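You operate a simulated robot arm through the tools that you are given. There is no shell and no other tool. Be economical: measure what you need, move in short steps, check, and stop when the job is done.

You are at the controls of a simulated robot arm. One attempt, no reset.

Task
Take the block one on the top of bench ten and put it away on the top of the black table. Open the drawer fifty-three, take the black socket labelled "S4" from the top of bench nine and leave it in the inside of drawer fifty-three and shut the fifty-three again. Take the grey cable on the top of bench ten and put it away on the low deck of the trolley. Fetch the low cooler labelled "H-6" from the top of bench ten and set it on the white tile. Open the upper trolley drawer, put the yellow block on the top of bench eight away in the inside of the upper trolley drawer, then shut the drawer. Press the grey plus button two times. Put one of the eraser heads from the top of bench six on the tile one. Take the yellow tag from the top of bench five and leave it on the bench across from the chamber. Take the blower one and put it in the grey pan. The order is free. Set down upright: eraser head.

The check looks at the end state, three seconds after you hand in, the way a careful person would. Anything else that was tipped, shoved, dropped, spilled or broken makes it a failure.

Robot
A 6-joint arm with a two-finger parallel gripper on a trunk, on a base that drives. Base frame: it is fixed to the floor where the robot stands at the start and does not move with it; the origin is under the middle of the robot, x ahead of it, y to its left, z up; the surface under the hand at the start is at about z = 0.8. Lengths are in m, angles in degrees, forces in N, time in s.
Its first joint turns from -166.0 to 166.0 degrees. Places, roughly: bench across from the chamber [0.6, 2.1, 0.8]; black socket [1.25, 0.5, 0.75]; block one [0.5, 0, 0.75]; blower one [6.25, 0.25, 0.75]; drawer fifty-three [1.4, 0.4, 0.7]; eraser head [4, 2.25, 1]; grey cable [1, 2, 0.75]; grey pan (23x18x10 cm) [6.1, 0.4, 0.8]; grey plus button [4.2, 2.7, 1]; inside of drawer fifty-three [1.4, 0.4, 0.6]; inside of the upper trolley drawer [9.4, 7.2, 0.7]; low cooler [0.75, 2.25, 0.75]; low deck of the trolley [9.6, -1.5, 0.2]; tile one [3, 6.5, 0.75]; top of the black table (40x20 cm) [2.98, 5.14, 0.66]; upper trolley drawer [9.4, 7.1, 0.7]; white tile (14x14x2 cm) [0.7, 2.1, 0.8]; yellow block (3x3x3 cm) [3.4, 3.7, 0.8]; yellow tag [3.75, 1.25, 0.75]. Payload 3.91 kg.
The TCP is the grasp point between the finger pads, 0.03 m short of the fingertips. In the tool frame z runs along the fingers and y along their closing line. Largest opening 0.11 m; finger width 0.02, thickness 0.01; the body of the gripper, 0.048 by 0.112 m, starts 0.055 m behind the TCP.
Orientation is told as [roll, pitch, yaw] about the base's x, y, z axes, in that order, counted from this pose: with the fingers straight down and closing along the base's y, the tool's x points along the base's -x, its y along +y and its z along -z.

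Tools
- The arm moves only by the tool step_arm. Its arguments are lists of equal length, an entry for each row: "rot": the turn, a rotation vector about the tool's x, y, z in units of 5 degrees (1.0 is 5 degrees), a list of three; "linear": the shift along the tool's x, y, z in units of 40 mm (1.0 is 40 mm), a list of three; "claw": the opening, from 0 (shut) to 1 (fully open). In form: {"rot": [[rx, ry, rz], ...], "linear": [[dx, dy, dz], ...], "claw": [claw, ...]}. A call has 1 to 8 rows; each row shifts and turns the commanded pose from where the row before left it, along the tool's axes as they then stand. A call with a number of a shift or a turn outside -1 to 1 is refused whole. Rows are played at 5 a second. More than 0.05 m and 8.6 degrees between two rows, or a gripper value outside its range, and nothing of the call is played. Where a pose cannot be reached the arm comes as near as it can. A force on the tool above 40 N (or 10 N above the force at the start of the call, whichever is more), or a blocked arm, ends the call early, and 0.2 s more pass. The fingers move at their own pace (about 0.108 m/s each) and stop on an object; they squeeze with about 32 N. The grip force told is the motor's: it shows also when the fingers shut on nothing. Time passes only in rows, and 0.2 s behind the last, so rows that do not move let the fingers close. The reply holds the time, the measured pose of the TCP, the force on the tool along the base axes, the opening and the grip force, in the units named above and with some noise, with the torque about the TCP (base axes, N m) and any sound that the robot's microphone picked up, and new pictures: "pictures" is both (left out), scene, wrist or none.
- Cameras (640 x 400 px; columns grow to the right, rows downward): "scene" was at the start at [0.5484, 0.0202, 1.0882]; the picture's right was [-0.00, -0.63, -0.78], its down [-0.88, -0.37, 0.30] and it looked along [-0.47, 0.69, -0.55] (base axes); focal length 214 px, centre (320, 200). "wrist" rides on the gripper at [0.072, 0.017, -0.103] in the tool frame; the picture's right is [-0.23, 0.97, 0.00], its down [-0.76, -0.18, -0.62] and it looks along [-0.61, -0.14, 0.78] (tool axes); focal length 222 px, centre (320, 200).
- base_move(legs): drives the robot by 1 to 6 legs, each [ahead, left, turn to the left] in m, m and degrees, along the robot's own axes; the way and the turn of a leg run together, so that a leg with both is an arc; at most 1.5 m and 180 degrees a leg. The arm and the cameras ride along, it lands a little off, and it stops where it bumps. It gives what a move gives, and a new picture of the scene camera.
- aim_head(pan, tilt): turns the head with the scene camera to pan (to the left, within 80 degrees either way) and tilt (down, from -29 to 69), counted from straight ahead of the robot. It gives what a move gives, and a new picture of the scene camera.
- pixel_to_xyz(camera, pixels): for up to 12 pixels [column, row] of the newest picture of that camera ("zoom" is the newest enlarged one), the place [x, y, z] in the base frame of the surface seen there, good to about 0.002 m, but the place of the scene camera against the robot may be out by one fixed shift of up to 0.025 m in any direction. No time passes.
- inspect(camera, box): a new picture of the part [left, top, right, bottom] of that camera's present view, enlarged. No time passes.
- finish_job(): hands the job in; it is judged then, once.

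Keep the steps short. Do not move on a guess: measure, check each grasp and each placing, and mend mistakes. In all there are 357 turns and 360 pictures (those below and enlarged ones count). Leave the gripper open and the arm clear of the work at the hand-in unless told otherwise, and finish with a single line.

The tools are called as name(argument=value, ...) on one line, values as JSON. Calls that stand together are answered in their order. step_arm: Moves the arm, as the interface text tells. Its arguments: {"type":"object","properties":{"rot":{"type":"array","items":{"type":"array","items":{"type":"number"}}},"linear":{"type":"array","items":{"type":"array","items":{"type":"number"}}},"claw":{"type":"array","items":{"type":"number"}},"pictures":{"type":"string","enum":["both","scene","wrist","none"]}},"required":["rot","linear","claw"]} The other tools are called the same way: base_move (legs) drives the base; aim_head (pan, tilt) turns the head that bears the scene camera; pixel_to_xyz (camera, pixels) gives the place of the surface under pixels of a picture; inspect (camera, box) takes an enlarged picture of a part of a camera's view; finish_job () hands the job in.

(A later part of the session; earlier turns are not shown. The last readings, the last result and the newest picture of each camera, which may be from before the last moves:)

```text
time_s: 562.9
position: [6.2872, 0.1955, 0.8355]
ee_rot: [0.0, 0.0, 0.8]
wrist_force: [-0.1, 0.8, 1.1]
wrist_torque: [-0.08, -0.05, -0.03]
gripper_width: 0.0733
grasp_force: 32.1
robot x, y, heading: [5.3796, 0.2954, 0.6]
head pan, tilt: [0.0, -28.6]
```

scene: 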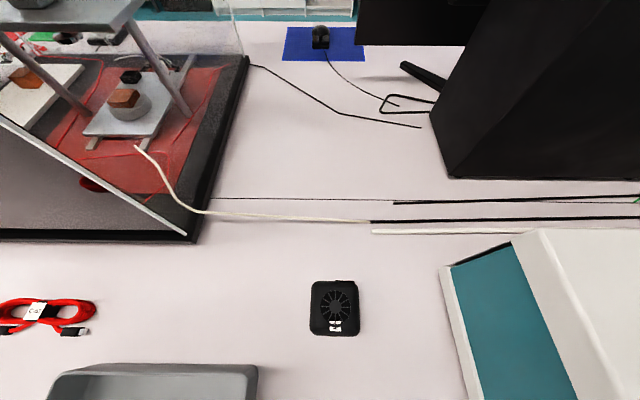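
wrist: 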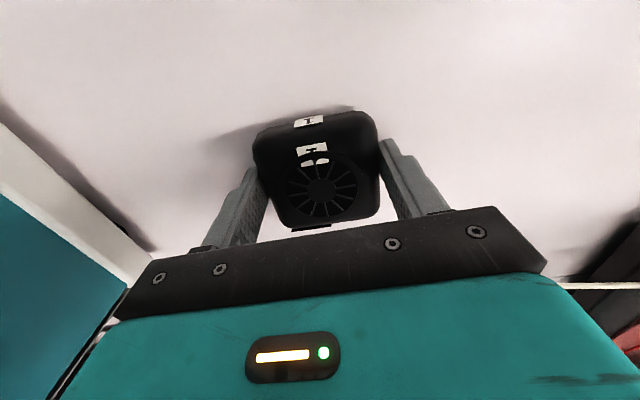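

step_arm(rot=[[0, 0, 0], [0, 0, 0], [0, 0, 0], [0, 0, 0], [0, 0, 0]], linear=[[0, 0, -0.5], [0, 0, -1], [0, 0, -1], [0, 0, -1], [0, 0, -0.5]], claw=[0.3, 0.3, 0.3, 0.3, 0.3], pictures="none")

step_arm(rot=[[0, 0, 0], [0, 0, 0], [0, 0, 0], [0, 0, 0], [0, 0, 0], [0, 0, 0], [0, 0, 0]], linear=[[0.65, 0.92, 0], [0.65, 0.92, 0], [0.65, 0.92, 0], [0.65, 0.92, 0], [0.65, 0.92, 0], [0.62, 0.9, 0], [0, 0, 0]], claw=[0.3, 0.3, 0.3, 0.3, 0.3, 0.3, 0.3], pictures="wrist")

aim_head(pan=0, tilt=20)

```text
time_s: 564.0
position: [6.2913, 0.1974, 0.994]
ee_rot: [0.0, 0.2, 0.8]
wrist_force: [0.4, -0.8, -1.5]
wrist_torque: [0.01, -0.01, 0.0]
gripper_width: 0.0734
grasp_force: 32.5
robot x, y, heading: [5.3812, 0.2895, 0.7]
head pan, tilt: [0.0, -28.6]
```

```text
time_s: 565.6
position: [6.1318, 0.4143, 0.9929]
ee_rot: [-0.1, 0.0, 0.7]
wrist_force: [-0.5, 0.3, 0.1]
wrist_torque: [-0.01, 0.04, -0.01]
gripper_width: 0.0733
grasp_force: 31.8
robot x, y, heading: [5.379, 0.2939, 0.8]
head pan, tilt: [0.0, -28.6]
```

wrist: 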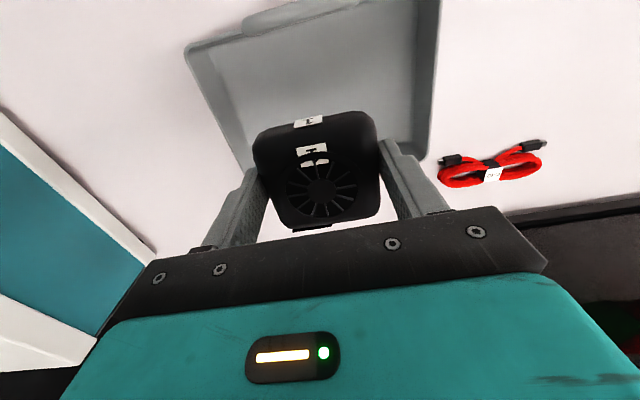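

```text
time_s: 566.8
position: [6.1323, 0.4126, 0.9933]
ee_rot: [0.1, -0.1, 0.7]
wrist_force: [0.4, -0.5, -0.6]
wrist_torque: [-0.01, 0.04, 0.02]
gripper_width: 0.0731
grasp_force: 32.0
robot x, y, heading: [5.3804, 0.2932, 0.6]
head pan, tilt: [0.0, 20.0]
```

scene: 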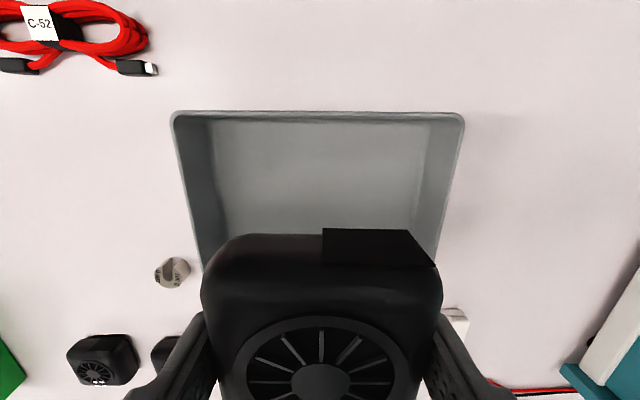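

pixel_to_xyz(camera="scene", pixels=[[175, 118], [460, 118], [320, 114], [320, 150], [195, 200], [450, 200], [320, 200], [215, 160]])

pixel_to_xyz(camera="wrist", pixels=[[188, 52], [240, 160], [430, 50], [410, 150], [260, 20], [350, 8], [300, 80], [320, 30]])

```text
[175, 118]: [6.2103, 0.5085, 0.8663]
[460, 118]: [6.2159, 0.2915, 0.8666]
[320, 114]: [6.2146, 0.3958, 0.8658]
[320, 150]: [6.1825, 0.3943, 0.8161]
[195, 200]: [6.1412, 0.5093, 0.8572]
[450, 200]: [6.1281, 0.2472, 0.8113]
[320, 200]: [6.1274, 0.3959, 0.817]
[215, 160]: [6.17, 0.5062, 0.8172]
```

```text
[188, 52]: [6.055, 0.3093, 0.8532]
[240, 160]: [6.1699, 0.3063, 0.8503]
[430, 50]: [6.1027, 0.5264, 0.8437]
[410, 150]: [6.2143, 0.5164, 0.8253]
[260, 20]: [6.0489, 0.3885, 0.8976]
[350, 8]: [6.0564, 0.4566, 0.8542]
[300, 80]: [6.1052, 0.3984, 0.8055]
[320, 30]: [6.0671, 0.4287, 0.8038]
```

Pan interior centre (6.133,0.415), floor 0.805. I lower into it.

step_arm(rot=[[0, 0, 0], [0, 0, 0], [0, 0, 0], [0, 0, 0], [0, 0, 0]], linear=[[0, 0, 1], [0, 0, 1], [0, 0, 1], [0, 0, 0.65], [0, 0, 0]], claw=[0.3, 0.3, 0.3, 0.3, 0.3], pictures="wrist")

```text
time_s: 568.0
position: [6.1314, 0.4156, 0.849]
ee_rot: [0.0, -0.1, 0.8]
wrist_force: [0.4, 0.5, -0.1]
wrist_torque: [-0.03, 0.0, 0.02]
gripper_width: 0.0731
grasp_force: 32.0
robot x, y, heading: [5.3782, 0.2916, 0.6]
head pan, tilt: [0.0, 20.0]
```

wrist: 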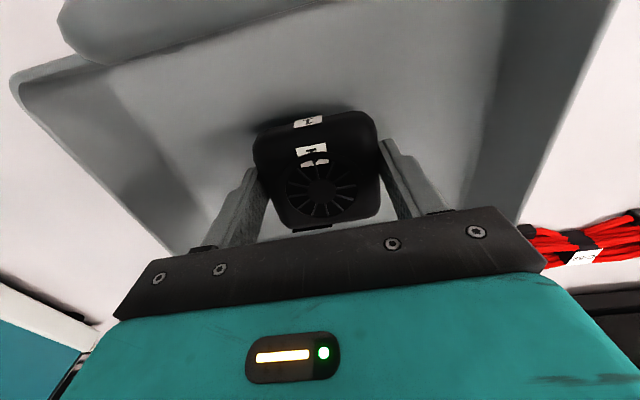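

step_arm(rot=[[0, 0, 0], [0, 0, 0], [0, 0, 0]], linear=[[0, 0, 0.1], [0, 0, 0.08], [0, 0, 0]], claw=[0.3, 0.3, 0.3], pictures="none")

step_arm(rot=[[0, 0, 0], [0, 0, 0], [0, 0, 0], [0, 0, 0], [0, 0, 0], [0, 0, 0], [0, 0, 0]], linear=[[0, 0, 0], [0, 0, 0], [0, 0, -0.5], [0, 0, -1], [0, 0, -1], [0, 0, -1], [0, 0, -1]], claw=[0.85, 0.85, 0.85, 0.85, 0.85, 0.85, 0.85], pictures="wrist")

```text
time_s: 568.8
position: [6.1317, 0.4157, 0.8415]
ee_rot: [0.0, -0.1, 0.8]
wrist_force: [0.5, -0.1, -0.5]
wrist_torque: [-0.01, 0.02, 0.01]
gripper_width: 0.0731
grasp_force: 31.8
robot x, y, heading: [5.3797, 0.2939, 0.6]
head pan, tilt: [0.0, 20.0]
```

```text
time_s: 570.4
position: [6.1322, 0.4136, 1.021]
ee_rot: [-0.1, -0.1, 0.8]
wrist_force: [-0.1, -0.5, -0.5]
wrist_torque: [0.0, -0.02, -0.07]
gripper_width: 0.0935
grasp_force: 0.1
robot x, y, heading: [5.3816, 0.2942, 0.6]
head pan, tilt: [0.0, 20.0]
```

wrist: 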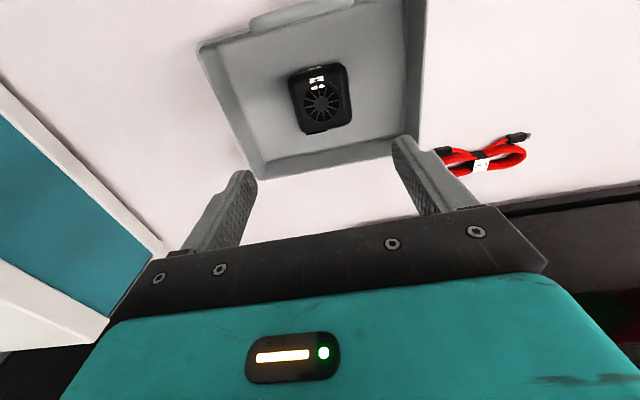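

Blower one lies in the pan. Next drawer 53 and S4: retract, and drive to the middle aisle facing west.

step_arm(rot=[[0, 0, 0], [0, 0, 0], [0, 0, 0], [0, 0, 0], [0, 0, 0], [0, 0, 0], [0, 0, 0], [0, 0, 0]], linear=[[0, 0, -1], [0.6, -0.3, -0.7], [1, -0.3, 0], [1, -0.3, 0], [1, -0.3, 0], [1, -0.3, 0], [1, -0.3, 0], [1, -0.3, 0]], claw=[1, 1, 1, 1, 1, 1, 1, 1], pictures="none")

base_move(legs=[[-0.35, 0, -0.6], [0, -1.0, 0], [0, -0.9, 0], [-1.45, 0, 0], [-1.3, 0, 0]])

base_move(legs=[[0, 0, 180], [0, -1.0, 0], [0, -0.9, 0]])

aim_head(pan=0, tilt=-20)

```text
time_s: 572.2
position: [5.8714, 0.3256, 1.0921]
ee_rot: [0.0, 0.0, 0.9]
wrist_force: [0.7, -0.3, -1.1]
wrist_torque: [0.0, 0.11, 0.02]
gripper_width: 0.11
grasp_force: 0.1
robot x, y, heading: [5.3812, 0.2912, 0.4]
head pan, tilt: [0.0, 20.0]
```

```text
time_s: 596.6
position: [2.7687, -1.6104, 1.0922]
ee_rot: [-0.1, 0.0, -0.7]
wrist_force: [0.0, -0.2, 0.1]
wrist_torque: [-0.02, -0.01, 0.03]
gripper_width: 0.11
grasp_force: 0.0
robot x, y, heading: [2.2724, -1.6241, -0.9]
head pan, tilt: [0.0, 20.0]
```

scene: 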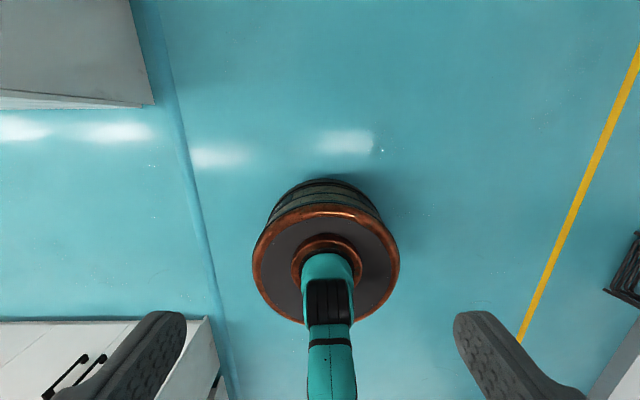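

```text
time_s: 613.5
position: [1.8183, 0.2671, 1.0915]
ee_rot: [-0.1, 0.0, 178.9]
wrist_force: [0.3, 0.0, 0.2]
wrist_torque: [-0.04, -0.02, 0.01]
gripper_width: 0.1101
grasp_force: 0.1
robot x, y, heading: [2.3073, 0.2846, 178.9]
head pan, tilt: [0.0, 20.0]
```

scene: 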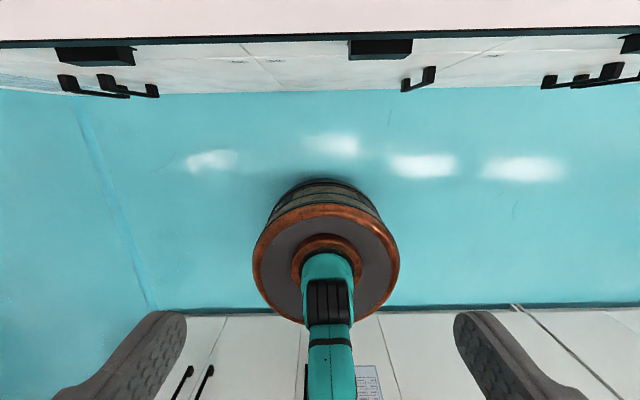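

```text
time_s: 614.6
position: [1.8179, 0.2667, 1.0923]
ee_rot: [0.0, 0.0, 178.9]
wrist_force: [-0.8, -0.1, 0.5]
wrist_torque: [-0.01, 0.0, 0.0]
gripper_width: 0.1099
grasp_force: 0.1
robot x, y, heading: [2.3101, 0.282, 178.6]
head pan, tilt: [0.0, -20.0]
```

scene: 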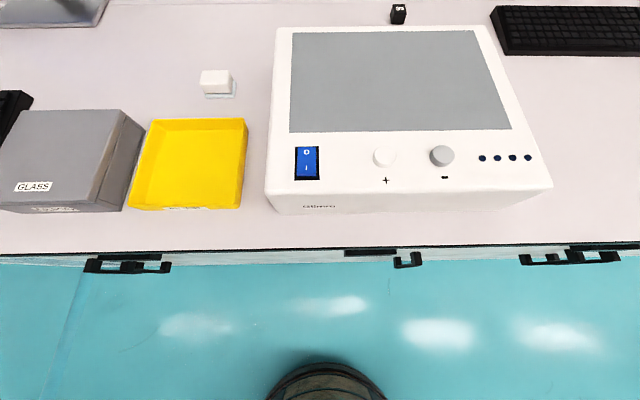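

S4 is seen at (398,13). To read drawer numbers I pitch the hand toward the bench front and lower it.

step_arm(rot=[[0, -1, 0], [0, -1, 0], [0, -1, 0], [0, -1, 0], [0, -1, 0], [0, -1, 0], [0, -1, 0], [0, -1, 0]], linear=[[0.9, 0, 0.4], [0.9, 0, 0.4], [0.9, 0, 0.4], [0, 0, 0], [0, 0, 0], [0, 0, 0], [0, 0, 0], [0, 0, 0]], claw=[1, 1, 1, 1, 1, 1, 1, 1], pictures="none")

aim_head(pan=0, tilt=20)

```text
time_s: 616.4
position: [1.9221, 0.2647, 1.0342]
ee_rot: [0.0, -40.1, 178.9]
wrist_force: [0.4, 0.0, -0.8]
wrist_torque: [0.02, -0.04, 0.02]
gripper_width: 0.1102
grasp_force: 0.1
robot x, y, heading: [2.3088, 0.2826, 178.4]
head pan, tilt: [0.0, -20.0]
```

```text
time_s: 617.5
position: [1.9221, 0.2645, 1.0337]
ee_rot: [0.0, -40.0, 178.9]
wrist_force: [-0.5, 0.2, 0.3]
wrist_torque: [0.0, 0.04, 0.02]
gripper_width: 0.1102
grasp_force: 0.1
robot x, y, heading: [2.3118, 0.2816, 178.9]
head pan, tilt: [0.0, 20.0]
```

scene: 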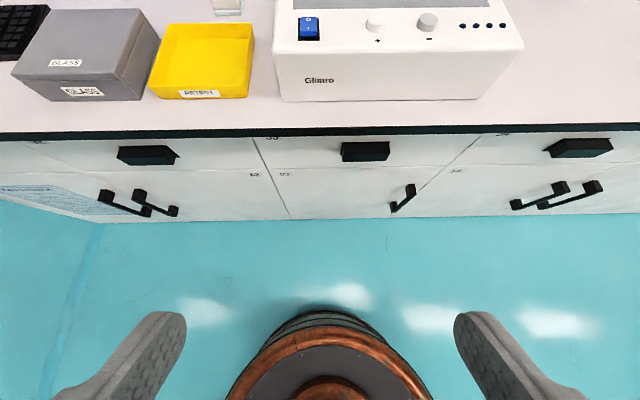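

inspect(camera="scene", box=[240, 120, 520, 220])

pixel_to_xyz(camera="scene", pixels=[[365, 145], [365, 153], [345, 150], [385, 150], [300, 145], [420, 145], [265, 150], [460, 152], [365, 165], [300, 160]])

```text
2.29 times, centred on (380, 170) of scene
```

zoom: 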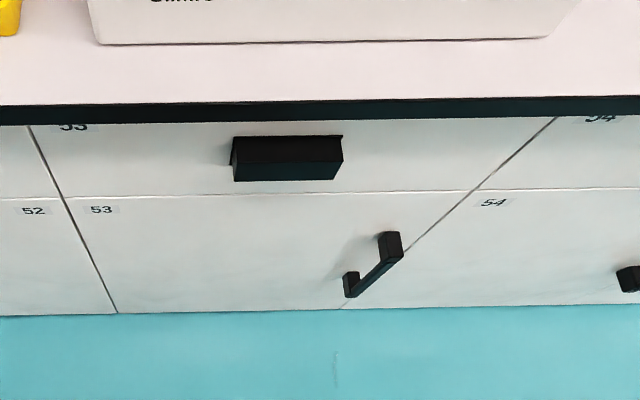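

```text
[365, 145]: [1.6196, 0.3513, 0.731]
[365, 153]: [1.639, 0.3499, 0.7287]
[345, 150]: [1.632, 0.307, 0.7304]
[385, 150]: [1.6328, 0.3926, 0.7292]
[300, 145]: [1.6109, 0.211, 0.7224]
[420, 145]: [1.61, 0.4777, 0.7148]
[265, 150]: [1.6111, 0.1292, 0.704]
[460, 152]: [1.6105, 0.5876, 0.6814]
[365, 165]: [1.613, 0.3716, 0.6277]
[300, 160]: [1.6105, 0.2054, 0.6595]
```

Drawer 53 found: black pull at y≈0.324–0.41 (true), z≈0.72, protruding to x≈1.645. I measure the pull finely.

pixel_to_xyz(camera="zoom", pixels=[[290, 140], [290, 150], [290, 160], [290, 168], [290, 176], [240, 165], [335, 160], [340, 140], [235, 140], [290, 186]])

```text
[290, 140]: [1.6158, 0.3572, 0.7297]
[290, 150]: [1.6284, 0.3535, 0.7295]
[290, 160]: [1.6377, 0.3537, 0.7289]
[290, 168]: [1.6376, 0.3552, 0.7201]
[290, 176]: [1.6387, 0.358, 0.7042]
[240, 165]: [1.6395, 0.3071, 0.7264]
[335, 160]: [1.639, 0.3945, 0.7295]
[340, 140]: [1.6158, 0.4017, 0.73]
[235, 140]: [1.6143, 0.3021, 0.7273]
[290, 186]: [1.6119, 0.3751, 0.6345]
```

step_arm(rot=[[0, -1, 0], [0, 0, 0], [0, 0, 0], [0, 0, 0], [0, 0, 0], [0, 0, 0], [0, 0, 0], [0, 0, 0]], linear=[[0, 0, 0], [0.15, -0.38, 1], [0.15, -0.38, 1], [0.15, -0.38, 1], [0.15, -0.38, 1], [0.15, -0.38, 1], [0.15, -0.38, 1], [0.15, -0.38, 1]], claw=[1, 1, 1, 1, 1, 1, 1, 1], pictures="both")

```text
time_s: 619.3
position: [1.7564, 0.3735, 0.809]
ee_rot: [-0.1, -45.0, 178.9]
wrist_force: [-0.5, -0.2, 0.2]
wrist_torque: [-0.01, -0.06, -0.03]
gripper_width: 0.1099
grasp_force: 0.1
robot x, y, heading: [2.3089, 0.2811, 178.8]
head pan, tilt: [0.0, 20.0]
```

scene: 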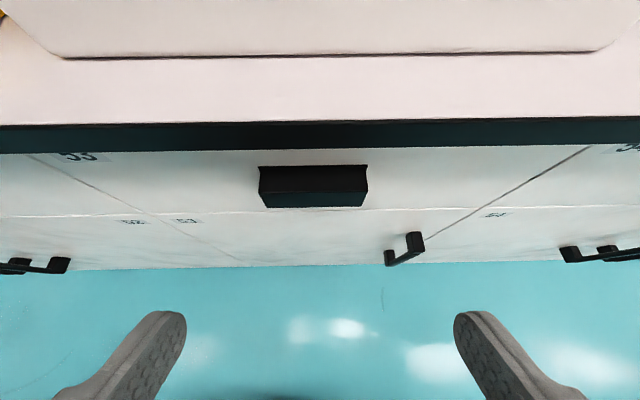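
wrist: 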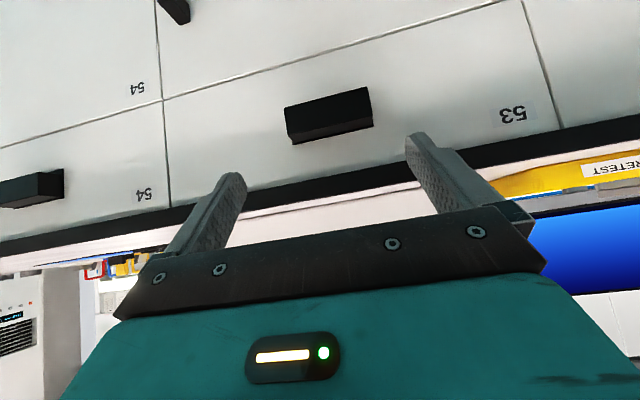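

Reachable. I measure the pull in the wrist view.

pixel_to_xyz(camera="wrist", pixels=[[288, 112], [292, 142], [371, 124], [366, 92], [330, 105], [330, 130], [330, 118], [312, 113], [289, 128], [370, 108]])

```text
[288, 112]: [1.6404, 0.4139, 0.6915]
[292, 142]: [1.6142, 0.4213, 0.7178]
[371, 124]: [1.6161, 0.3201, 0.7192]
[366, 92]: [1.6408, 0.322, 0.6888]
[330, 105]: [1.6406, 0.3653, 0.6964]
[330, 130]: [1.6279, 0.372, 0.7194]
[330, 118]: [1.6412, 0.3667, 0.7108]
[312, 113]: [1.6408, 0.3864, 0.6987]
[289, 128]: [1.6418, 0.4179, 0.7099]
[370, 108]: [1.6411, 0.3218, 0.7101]
```

Pull: y 0.320–0.420, x to 1.641, z 0.685–0.719. I approach, check alignment.

step_arm(rot=[[0, 0, 0], [0, 0, 0], [0, 0, 0], [0, 0, 0]], linear=[[-0.2, 0.14, 0.8], [-0.19, 0, 0.8], [0, 0, 0.6], [0, 0, 0]], claw=[1, 1, 1, 1], pictures="both")

```text
time_s: 620.3
position: [1.6817, 0.3708, 0.7563]
ee_rot: [0.0, -45.0, 179.0]
wrist_force: [0.1, -0.5, -1.0]
wrist_torque: [0.02, 0.01, 0.02]
gripper_width: 0.11
grasp_force: 0.0
robot x, y, heading: [2.3097, 0.2817, 178.8]
head pan, tilt: [0.0, 20.0]
```

scene: 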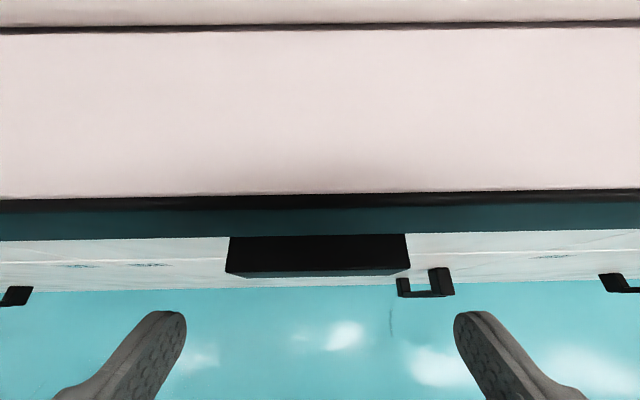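
wrist: 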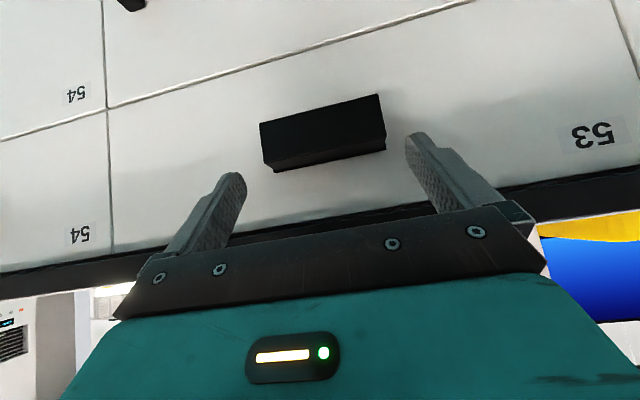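

Aligned. I advance 5 cm and close.

step_arm(rot=[[0, 0, 0], [0, 0, 0], [0, 0, 0], [0, 0, 0], [0, 0, 0], [0, 0, 0]], linear=[[0, 0, 0.7], [0, 0, 0.58], [0, 0, 0], [0, 0, 0], [0, 0, 0], [0, 0, 0]], claw=[1, 1, 1, 0.5, 0.5, 0.5], pictures="wrist")

```text
time_s: 621.7
position: [1.6455, 0.369, 0.7227]
ee_rot: [0.0, -45.1, 179.0]
wrist_force: [14.5, -2.0, 26.4]
wrist_torque: [-2.84, 1.81, 1.23]
gripper_width: 0.0999
grasp_force: 44.9
robot x, y, heading: [2.3079, 0.2829, 178.7]
head pan, tilt: [0.0, 20.0]
```

wrist: 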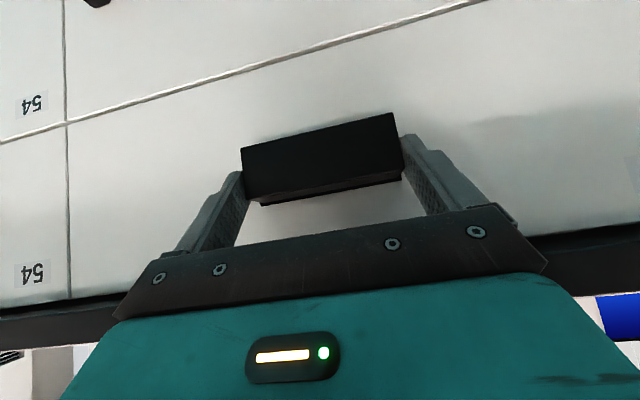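

Gripped on the pull (0.100). I pull by backing the base 0.2 m.

base_move(legs=[[-0.1, 0, 0]])

step_arm(rot=[[0, 0, 0]], linear=[[0, 0, 0]], claw=[0.5], pictures="wrist")

```text
time_s: 623.0
position: [1.746, 0.3698, 0.7229]
ee_rot: [-0.1, -45.1, 179.0]
wrist_force: [-0.1, 0.1, -0.5]
wrist_torque: [-0.52, 0.17, 0.55]
gripper_width: 0.0999
grasp_force: 45.4
robot x, y, heading: [2.407, 0.2785, 178.7]
head pan, tilt: [0.0, 20.0]
stopped in leg 1: the force on the tool passed its limit at 42 N (the readings are from after the stop); the commanded pose is now the measured one
```

scene: 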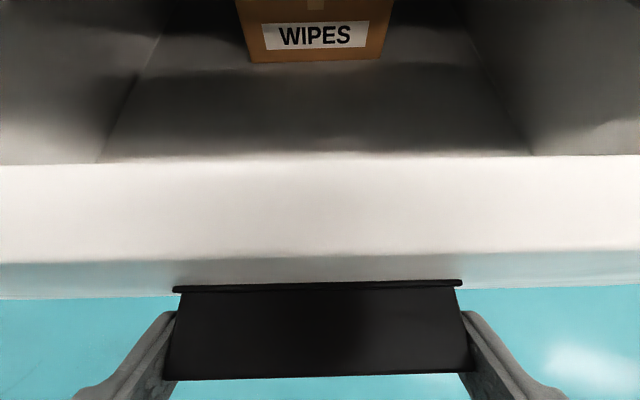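

```text
time_s: 623.4
position: [1.7466, 0.3704, 0.7224]
ee_rot: [-0.2, -45.1, 178.9]
wrist_force: [-0.1, -0.1, 0.0]
wrist_torque: [-0.48, 0.14, 0.55]
gripper_width: 0.1002
grasp_force: 45.1
robot x, y, heading: [2.4091, 0.2806, 178.8]
head pan, tilt: [0.0, 20.0]
```

wrist: 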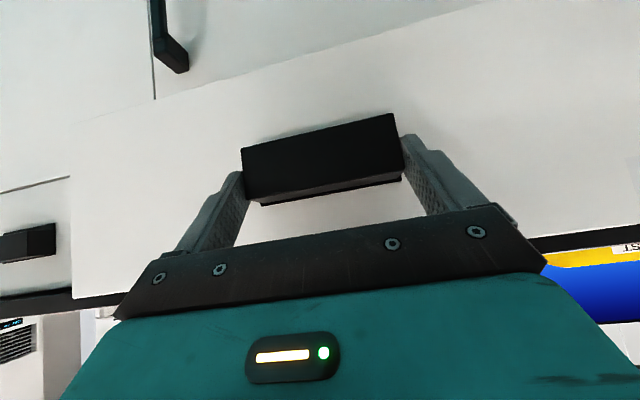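

The drawer follows (0.10 m open). I pull another 9 cm in two small moves.

base_move(legs=[[-0.05, 0, 0], [-0.04, 0, 0]])

```text
time_s: 625.1
position: [1.8359, 0.3704, 0.7216]
ee_rot: [-0.3, -45.2, 178.9]
wrist_force: [-0.6, 0.8, -4.2]
wrist_torque: [-0.73, 0.22, 0.74]
gripper_width: 0.1001
grasp_force: 44.9
robot x, y, heading: [2.4996, 0.276, 178.7]
head pan, tilt: [0.0, 20.0]
stopped in leg 2: the force on the tool passed its limit at 41 N (the readings are from after the stop); the commanded pose is now the measured one
```

scene: 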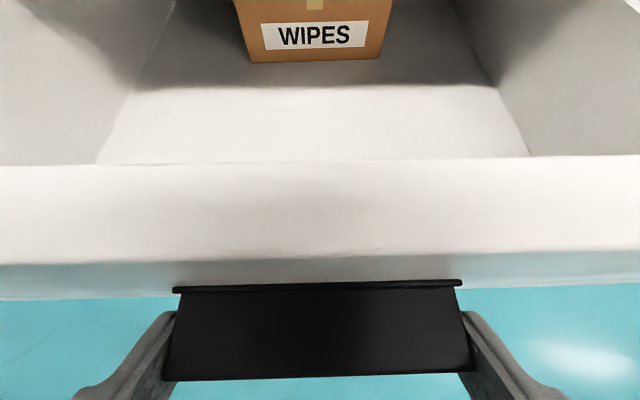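

Open ~0.19 m. I measure the inside.

pixel_to_xyz(camera="scene", pixels=[[315, 60], [315, 90], [315, 130], [315, 155], [315, 200], [315, 245], [130, 150], [500, 150], [20, 100], [600, 100], [200, 20], [450, 20]])

```text
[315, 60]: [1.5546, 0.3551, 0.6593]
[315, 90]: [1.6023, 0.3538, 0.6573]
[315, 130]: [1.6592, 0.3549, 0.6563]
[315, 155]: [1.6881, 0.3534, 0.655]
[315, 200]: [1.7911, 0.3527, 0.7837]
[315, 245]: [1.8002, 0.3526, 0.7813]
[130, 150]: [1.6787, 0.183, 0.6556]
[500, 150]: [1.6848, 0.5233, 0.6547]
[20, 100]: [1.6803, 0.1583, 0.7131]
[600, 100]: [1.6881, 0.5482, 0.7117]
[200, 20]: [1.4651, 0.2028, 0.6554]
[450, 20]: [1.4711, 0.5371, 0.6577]
```

I release the pull, retreat and rise.

step_arm(rot=[[0, 0, 0], [0, 0, 0], [0, 0, 0], [0, 0, 0], [0, 0, 0], [0, 0, 0], [0, 0, 0], [0, 0, 0]], linear=[[0, 0, 0], [0, 0, 0], [0, 0, -0.5], [0, 0, -1], [0, 0, -1], [0, 0, -1], [0, 0, -1], [0, 0, -1]], claw=[1, 1, 1, 1, 1, 1, 1, 1], pictures="none")

step_arm(rot=[[0, 1, 0], [0, 1, 0], [0, 1, 0], [0, 1, 0], [0, 1, 0], [0, 1, 0], [0, 1, 0], [0, 1, 0]], linear=[[0, 0, -1], [0, 0, -1], [0, 0, -1], [0, 0, -1], [0, 0, 0], [0, 0, 0], [0, 0, 0], [0, 0, 0]], claw=[1, 1, 1, 1, 1, 1, 1, 1], pictures="scene")

```text
time_s: 626.9
position: [1.9921, 0.3666, 0.8772]
ee_rot: [-0.3, -45.0, 178.8]
wrist_force: [0.0, -0.1, -1.3]
wrist_torque: [-0.02, -0.02, 0.04]
gripper_width: 0.11
grasp_force: 0.1
robot x, y, heading: [2.5003, 0.2794, 178.8]
head pan, tilt: [0.0, 20.0]
```

```text
time_s: 628.7
position: [2.0899, 0.3612, 1.0045]
ee_rot: [-0.2, -5.0, 178.6]
wrist_force: [-0.1, 0.2, 0.4]
wrist_torque: [-0.03, 0.07, 0.01]
gripper_width: 0.11
grasp_force: 0.1
robot x, y, heading: [2.5006, 0.2788, 178.7]
head pan, tilt: [0.0, 20.0]
```

scene: 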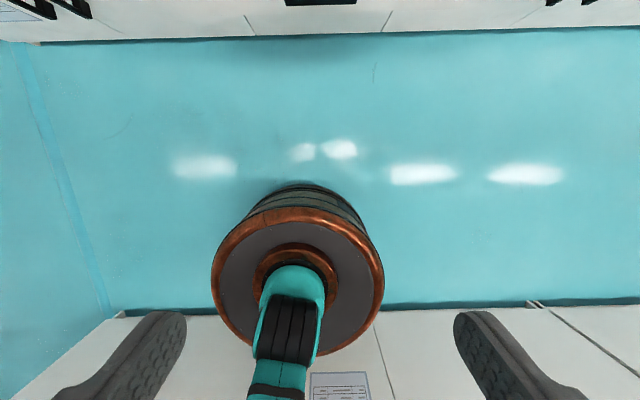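

pixel_to_xyz(camera="scene", pixels=[[295, 215], [295, 195], [320, 3], [300, 240], [295, 300]])

step_arm(rot=[[0, 1, 0], [0, 0, 0], [0, 0, 0], [0, 0, 0]], linear=[[0, 0, 0], [0, 0, -1], [0, 0, -1], [0, 0, -1]], claw=[0.6, 0.6, 0.6, 0.6], pictures="none")

aim_head(pan=0, tilt=-25)

```text
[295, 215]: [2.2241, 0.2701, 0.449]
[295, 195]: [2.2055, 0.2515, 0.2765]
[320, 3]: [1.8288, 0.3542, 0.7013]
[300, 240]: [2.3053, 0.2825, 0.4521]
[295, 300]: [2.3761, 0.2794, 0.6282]
```

```text
time_s: 629.7
position: [2.0851, 0.3645, 1.1247]
ee_rot: [-0.1, -0.1, 178.6]
wrist_force: [-0.3, 0.7, -0.8]
wrist_torque: [0.01, -0.03, 0.0]
gripper_width: 0.0657
grasp_force: 0.0
robot x, y, heading: [2.5002, 0.2779, 178.7]
head pan, tilt: [0.0, 20.0]
```

```text
time_s: 630.9
position: [2.0846, 0.3647, 1.1245]
ee_rot: [-0.2, 0.0, 178.6]
wrist_force: [0.0, -0.8, -0.3]
wrist_torque: [0.01, 0.0, 0.0]
gripper_width: 0.066
grasp_force: 0.0
robot x, y, heading: [2.5015, 0.2802, 178.8]
head pan, tilt: [0.0, -25.0]
```

scene: 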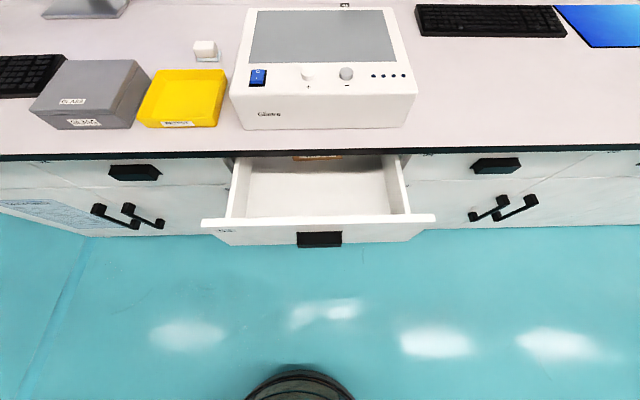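

The base drum (top z≈0.45) fits under the drawer. I drive ahead 0.38 m toward S4.

base_move(legs=[[0.36, 0, 0]])

step_arm(rot=[[0, 0, 0], [0, 0, 0], [0, 0, 0], [0, 0, 0], [0, 0, 0], [0, 0, 0], [0, 0, 0], [0, 0, 0]], linear=[[-1, 0, 0], [-1, 0, 0], [-1, 0, 0], [-1, 0, 0], [-1, 0, 0], [-1, 0, 0], [-1, 0, 0], [-1, 0, 0]], claw=[0.6, 0.6, 0.6, 0.6, 0.6, 0.6, 0.6, 0.6], pictures="both")

```text
time_s: 633.2
position: [1.7219, 0.372, 1.1253]
ee_rot: [-0.2, -0.1, 178.6]
wrist_force: [0.4, -0.3, 0.6]
wrist_torque: [0.02, 0.01, 0.0]
gripper_width: 0.0661
grasp_force: 0.0
robot x, y, heading: [2.136, 0.2836, 178.7]
head pan, tilt: [0.0, -25.0]
```

scene: 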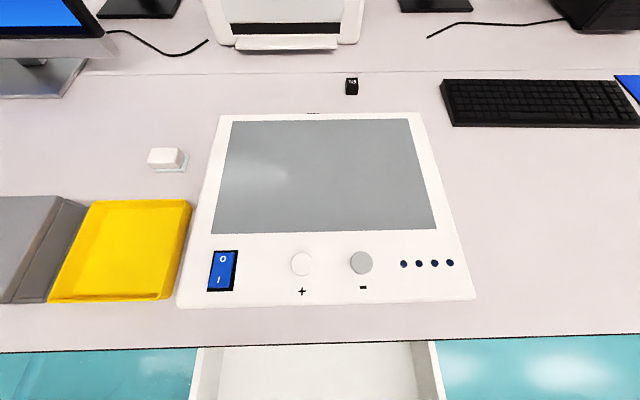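

```text
time_s: 635.0
position: [1.4051, 0.3781, 1.1271]
ee_rot: [-0.3, -0.2, 178.6]
wrist_force: [1.1, -0.5, 0.4]
wrist_torque: [-0.01, 0.07, -0.02]
gripper_width: 0.066
grasp_force: 0.2
robot x, y, heading: [2.1363, 0.2902, 178.7]
head pan, tilt: [0.0, -25.0]
```

scene: 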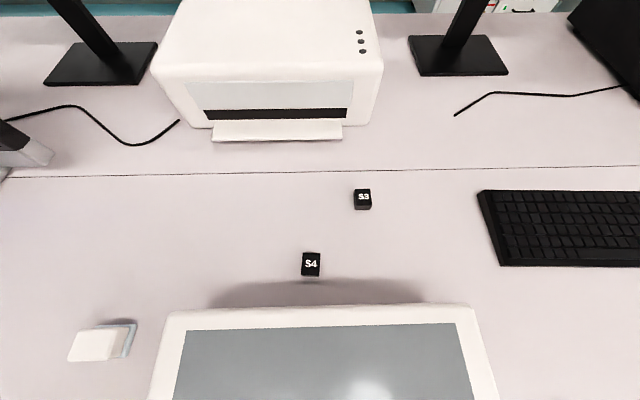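
wrist: 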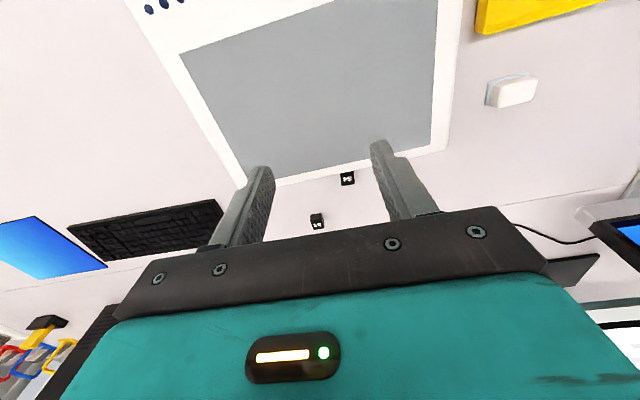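

pixel_to_xyz(camera="wrist", pixels=[[347, 178], [342, 180], [353, 177], [347, 173], [347, 183], [317, 219], [300, 180], [330, 170]])

pixel_to_xyz(camera="scene", pixels=[[311, 264], [302, 274], [319, 274], [302, 254], [320, 254], [311, 305], [362, 197]])

```text
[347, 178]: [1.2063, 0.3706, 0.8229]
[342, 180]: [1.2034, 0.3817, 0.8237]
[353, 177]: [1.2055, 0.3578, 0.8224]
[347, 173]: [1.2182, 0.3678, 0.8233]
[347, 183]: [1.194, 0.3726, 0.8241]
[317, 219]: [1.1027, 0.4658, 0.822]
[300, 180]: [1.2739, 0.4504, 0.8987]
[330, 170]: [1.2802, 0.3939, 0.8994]
```

```text
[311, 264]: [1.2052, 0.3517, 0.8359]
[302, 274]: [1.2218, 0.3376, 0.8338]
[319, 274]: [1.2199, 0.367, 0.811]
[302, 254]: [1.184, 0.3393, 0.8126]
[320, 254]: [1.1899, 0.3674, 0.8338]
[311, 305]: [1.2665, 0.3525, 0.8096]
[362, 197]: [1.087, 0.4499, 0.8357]
```

S4 centre (1.205,0.370), top 0.823. I go over it and descend to 0.93, then check.

step_arm(rot=[[0, 0, 0], [0, 0, 0], [0, 0, 0], [0, 0, 0], [0, 0, 0], [0, 0, 0], [0, 0, 0], [0, 0, 0]], linear=[[-1, 0.07, 0], [-1, 0.07, 0], [-1, 0.06, 0], [-1, 0.06, 0], [-1, 0.06, 0], [0, 0, 1], [0, 0, 1], [0, 0, 1]], claw=[0.6, 0.6, 0.6, 0.6, 0.6, 0.6, 0.6, 0.6], pictures="wrist")

step_arm(rot=[[0, 0, 0], [0, 0, 0]], linear=[[0, 0, 1], [0, 0, 1]], claw=[0.6, 0.6], pictures="wrist")

```text
time_s: 636.8
position: [1.2032, 0.3734, 1.0062]
ee_rot: [-0.2, -0.1, 178.6]
wrist_force: [0.0, 0.1, 0.0]
wrist_torque: [-0.01, 0.05, 0.0]
gripper_width: 0.0661
grasp_force: 0.3
robot x, y, heading: [2.1385, 0.2858, 178.5]
head pan, tilt: [0.0, -25.0]
```

wrist: 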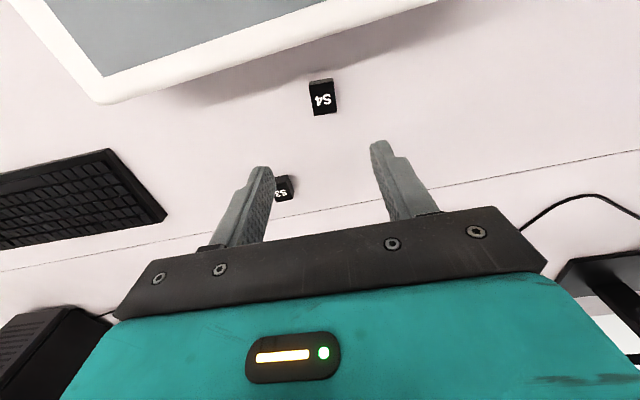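

```text
time_s: 637.4
position: [1.2041, 0.3753, 0.9256]
ee_rot: [-0.2, 0.0, 178.6]
wrist_force: [-0.6, 0.2, 0.6]
wrist_torque: [0.01, 0.02, 0.01]
gripper_width: 0.0663
grasp_force: 0.0
robot x, y, heading: [2.1364, 0.2889, 178.9]
head pan, tilt: [0.0, -25.0]
```

wrist: 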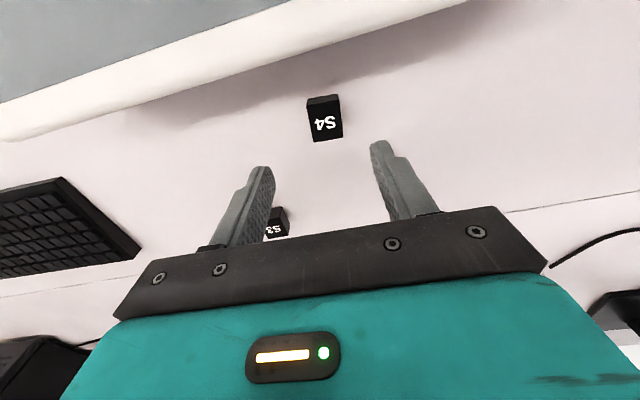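

pixel_to_xyz(camera="wrist", pixels=[[325, 123], [309, 120], [341, 115], [323, 107], [327, 138], [240, 70]])

```text
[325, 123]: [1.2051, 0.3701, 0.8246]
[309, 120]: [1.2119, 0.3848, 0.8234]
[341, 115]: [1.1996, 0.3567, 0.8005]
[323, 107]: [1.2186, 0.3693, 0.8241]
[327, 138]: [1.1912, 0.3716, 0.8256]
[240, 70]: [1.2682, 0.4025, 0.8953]
```

step_arm(rot=[[0, 0, 0], [0, 0, 0], [0, 0, 0], [0, 0, 0], [0, 0, 0], [0, 0, 0]], linear=[[0.03, 0.1, 1], [0, 0, 0.8], [0, 0, 0.45], [0, 0, 0], [0, 0, 0], [0, 0, 0]], claw=[0.6, 0.6, 0.6, 0, 0, 0], pictures="wrist")

```text
time_s: 638.8
position: [1.2043, 0.3679, 0.8355]
ee_rot: [-0.1, 0.0, 178.6]
wrist_force: [-0.6, -0.7, -0.6]
wrist_torque: [0.03, 0.02, 0.0]
gripper_width: 0.0288
grasp_force: 31.7
robot x, y, heading: [2.1395, 0.2863, 178.6]
head pan, tilt: [0.0, -25.0]
```

wrist: 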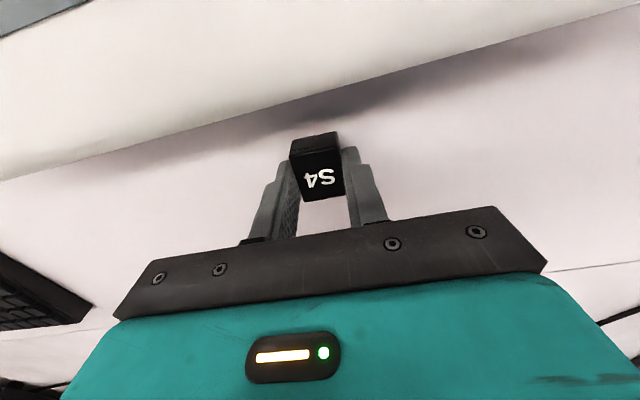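

Gripped (0.029). I lift and move back over the drawer.

step_arm(rot=[[0, 0, 0], [0, 0, 0], [0, 0, 0], [0, 0, 0], [0, 0, 0], [0, 0, 0], [0, 0, 0], [0, 0, 0]], linear=[[0, 0, -1], [0, 0, -1], [0, 0, -1], [0, 0, -1], [0, 0, -1], [0, 0, -1], [1, 0, 0], [1, 0, 0]], claw=[0, 0, 0, 0, 0, 0, 0, 0], pictures="none")

step_arm(rot=[[0, 0, 0], [0, 0, 0], [0, 0, 0], [0, 0, 0], [0, 0, 0], [0, 0, 0], [0, 0, 0], [0, 0, 0]], linear=[[1, 0, 0], [1, 0, 0], [1, 0, 0], [1, 0, 0], [1, 0, 0], [1, 0, 0], [1, 0, 0], [1, 0, 0]], claw=[0, 0, 0, 0, 0, 0, 0, 0], pictures="none")

step_arm(rot=[[0, 0, 1], [0, 0, 1], [0, 0, 1], [0, 0, 1], [0, 0, 1], [0, 0, 1], [0, 0, 1], [0, 0, 1]], linear=[[1, 0, 0], [0.98, 0.17, 0], [0, 0, 0], [0, 0, 0], [0, 0, 0], [0, 0, 0], [0, 0, 0], [0, 0, 0]], claw=[0, 0, 0, 0, 0, 0, 0, 0], pictures="wrist")

```text
time_s: 640.6
position: [1.2854, 0.3687, 1.0739]
ee_rot: [-0.1, 0.0, 178.6]
wrist_force: [-0.8, 0.5, -1.5]
wrist_torque: [-0.02, -0.08, 0.02]
gripper_width: 0.0289
grasp_force: 31.8
robot x, y, heading: [2.137, 0.2875, 178.6]
head pan, tilt: [0.0, -25.0]
```

```text
time_s: 642.4
position: [1.6043, 0.3571, 1.0717]
ee_rot: [-0.2, 0.0, 178.5]
wrist_force: [-0.7, -0.4, -1.0]
wrist_torque: [0.01, -0.03, -0.01]
gripper_width: 0.0289
grasp_force: 31.6
robot x, y, heading: [2.1379, 0.286, 178.8]
head pan, tilt: [0.0, -25.0]
```

```text
time_s: 644.2
position: [1.6815, 0.3456, 1.0742]
ee_rot: [-0.1, -0.2, 138.7]
wrist_force: [1.1, -0.6, -0.6]
wrist_torque: [-0.01, 0.0, 0.0]
gripper_width: 0.0289
grasp_force: 31.7
robot x, y, heading: [2.1386, 0.2878, 179.0]
head pan, tilt: [0.0, -25.0]
```

wrist: 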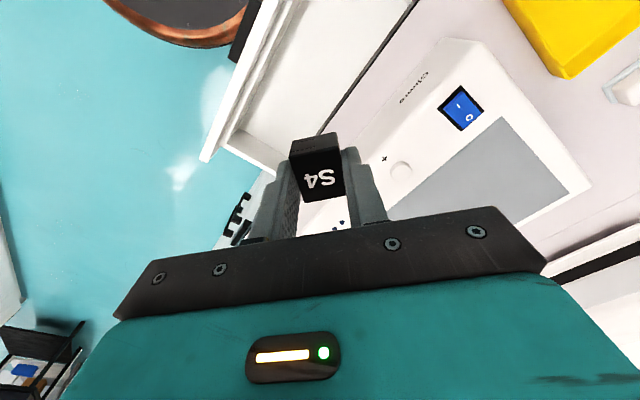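

step_arm(rot=[[0, 0, 1], [0, 0, 1], [0, 0, 1], [0, 0, 1], [0, 0, 1], [0, 0, 1], [0, 0, 1], [0, 0, 1]], linear=[[0, 0, 0], [0, 0, 0], [0, 0, 0], [0, 0, 0], [0, 0, 0], [0, 0, 0], [0, 0, 0], [0, 0, 0]], claw=[0, 0, 0, 0, 0, 0, 0, 0], pictures="none")

step_arm(rot=[[0, 0, 0.9], [0, 0, 0.85], [0, 0, 0], [0, 0, 0], [0, 0, 0], [0, 0, 0]], linear=[[0, 0, 0], [0, 0, 0], [0, -0.65, 0], [0, 0, 1], [0, 0, 1], [0, 0, 1]], claw=[0, 0, 0, 0, 0, 0], pictures="both")

pixel_to_xyz(camera="wrist", pixels=[[230, 50], [200, 100], [420, 100], [450, 50], [320, 60], [400, 30]])

```text
time_s: 646.0
position: [1.6815, 0.3462, 1.074]
ee_rot: [0.0, -0.3, 98.6]
wrist_force: [-0.5, -0.8, 0.4]
wrist_torque: [0.01, 0.01, -0.02]
gripper_width: 0.0287
grasp_force: 31.5
robot x, y, heading: [2.1409, 0.2862, 178.7]
head pan, tilt: [0.0, -25.0]
```

```text
time_s: 647.4
position: [1.7024, 0.3478, 0.9543]
ee_rot: [0.2, -0.2, 89.9]
wrist_force: [-0.1, -0.6, -0.2]
wrist_torque: [0.01, 0.04, 0.05]
gripper_width: 0.0286
grasp_force: 32.5
robot x, y, heading: [2.1365, 0.2856, 178.6]
head pan, tilt: [0.0, -25.0]
```

scene: 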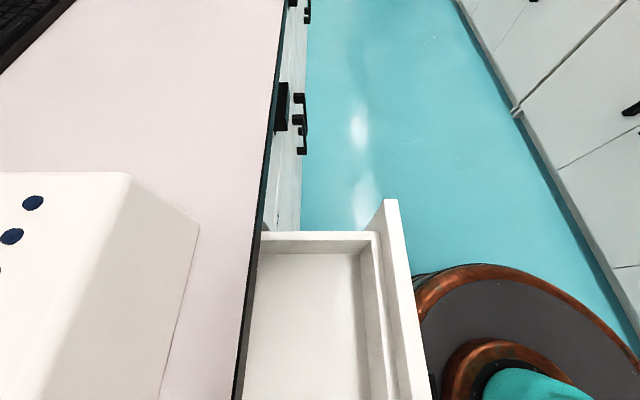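
wrist: 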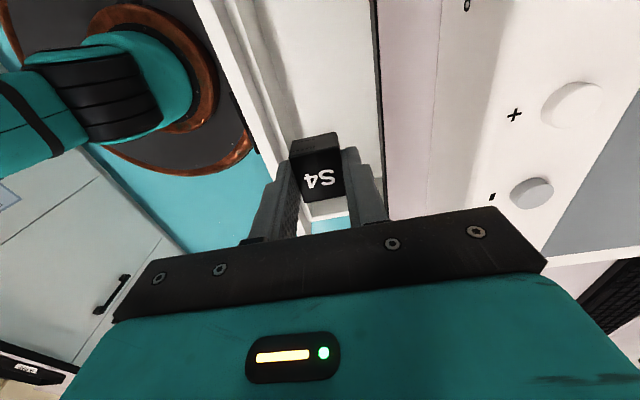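

```text
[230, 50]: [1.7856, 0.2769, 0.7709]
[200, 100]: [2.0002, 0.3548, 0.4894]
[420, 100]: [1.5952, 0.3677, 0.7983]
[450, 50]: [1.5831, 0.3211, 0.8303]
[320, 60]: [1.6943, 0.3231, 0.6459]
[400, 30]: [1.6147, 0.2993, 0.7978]
```

pixel_to_xyz(camera="scene", pixels=[[255, 300], [240, 350], [355, 300], [365, 300], [378, 280], [400, 300], [300, 330], [300, 240], [320, 260]])

```text
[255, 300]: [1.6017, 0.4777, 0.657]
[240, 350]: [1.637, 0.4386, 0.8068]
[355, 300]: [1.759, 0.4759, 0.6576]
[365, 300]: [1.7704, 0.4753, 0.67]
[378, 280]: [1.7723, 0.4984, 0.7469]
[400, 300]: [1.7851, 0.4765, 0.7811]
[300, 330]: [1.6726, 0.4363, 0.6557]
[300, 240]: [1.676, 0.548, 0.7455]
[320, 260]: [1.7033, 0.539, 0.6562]
```

Free range x 1.637–1.770, floor 0.646. I lower to 0.72 first, then 0.695.

step_arm(rot=[[0, 0, 0], [0, 0, 0], [0, 0, 0], [0, 0, 0], [0, 0, 0], [0, 0, 0]], linear=[[0, -0.05, 1], [0, 0, 1], [0, 0, 1], [0, 0, 1], [0, 0, 1], [0, 0, 0.8]], claw=[0, 0, 0, 0, 0, 0], pictures="both")

```text
time_s: 648.8
position: [1.7071, 0.3505, 0.7224]
ee_rot: [0.1, -0.2, 89.9]
wrist_force: [0.2, -1.0, -0.1]
wrist_torque: [0.02, 0.03, -0.01]
gripper_width: 0.0287
grasp_force: 32.8
robot x, y, heading: [2.136, 0.2847, 178.7]
head pan, tilt: [0.0, -25.0]
```

scene: 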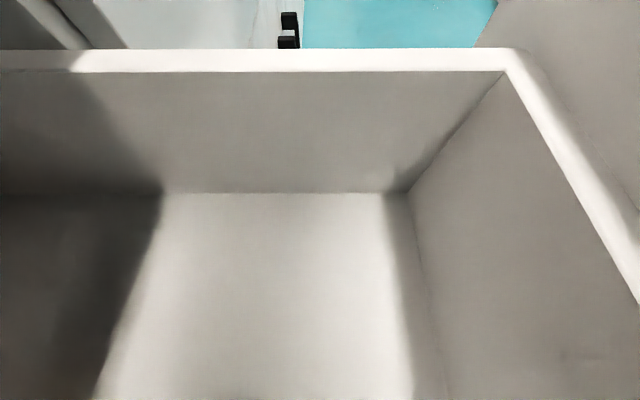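
wrist: 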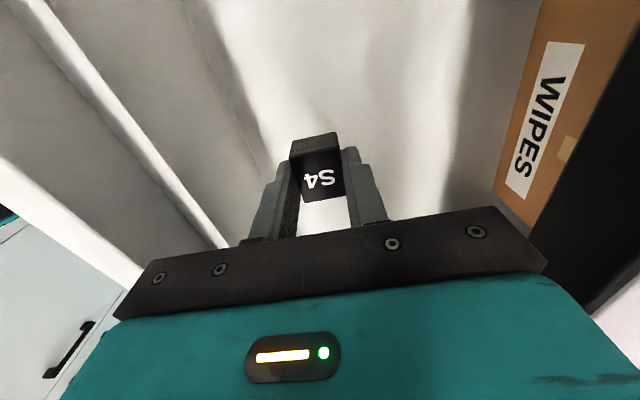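

step_arm(rot=[[0, 0, 0], [0, 0, 0], [0, 0, 0]], linear=[[0, 0, 0.6], [0, 0, 0.3], [0, 0, 0]], claw=[0, 0, 0], pictures="none")

step_arm(rot=[[0, 0, 0], [0, 0, 0], [0, 0, 0], [0, 0, 0], [0, 0, 0], [0, 0, 0]], linear=[[0, 0, 0], [0, 0, 0], [0, 0, -1], [0, 0, -1], [0, 0, -1], [0, 0, -1]], claw=[0.6, 0.6, 0.6, 0.6, 0.6, 0.6], pictures="wrist")

```text
time_s: 649.6
position: [1.7063, 0.3486, 0.6856]
ee_rot: [0.1, -0.1, 90.0]
wrist_force: [0.1, -0.5, -0.1]
wrist_torque: [0.03, -0.01, 0.0]
gripper_width: 0.0289
grasp_force: 31.8
robot x, y, heading: [2.1392, 0.2855, 178.7]
head pan, tilt: [0.0, -25.0]
```

```text
time_s: 651.0
position: [1.7053, 0.3487, 0.8498]
ee_rot: [0.0, -0.1, 89.8]
wrist_force: [-0.2, -1.0, 0.4]
wrist_torque: [-0.01, -0.03, 0.02]
gripper_width: 0.0658
grasp_force: 0.2
robot x, y, heading: [2.1357, 0.2878, 178.7]
head pan, tilt: [0.0, -25.0]
```

wrist: 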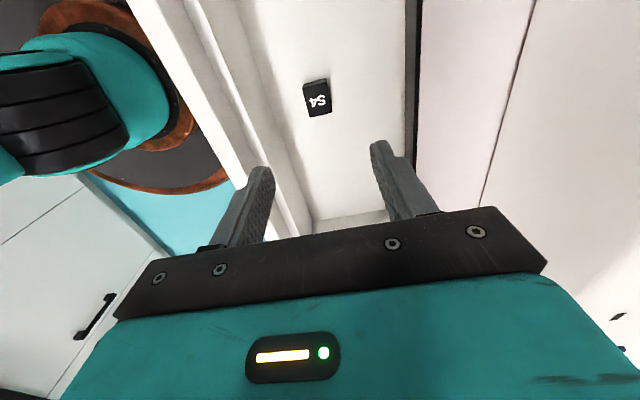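

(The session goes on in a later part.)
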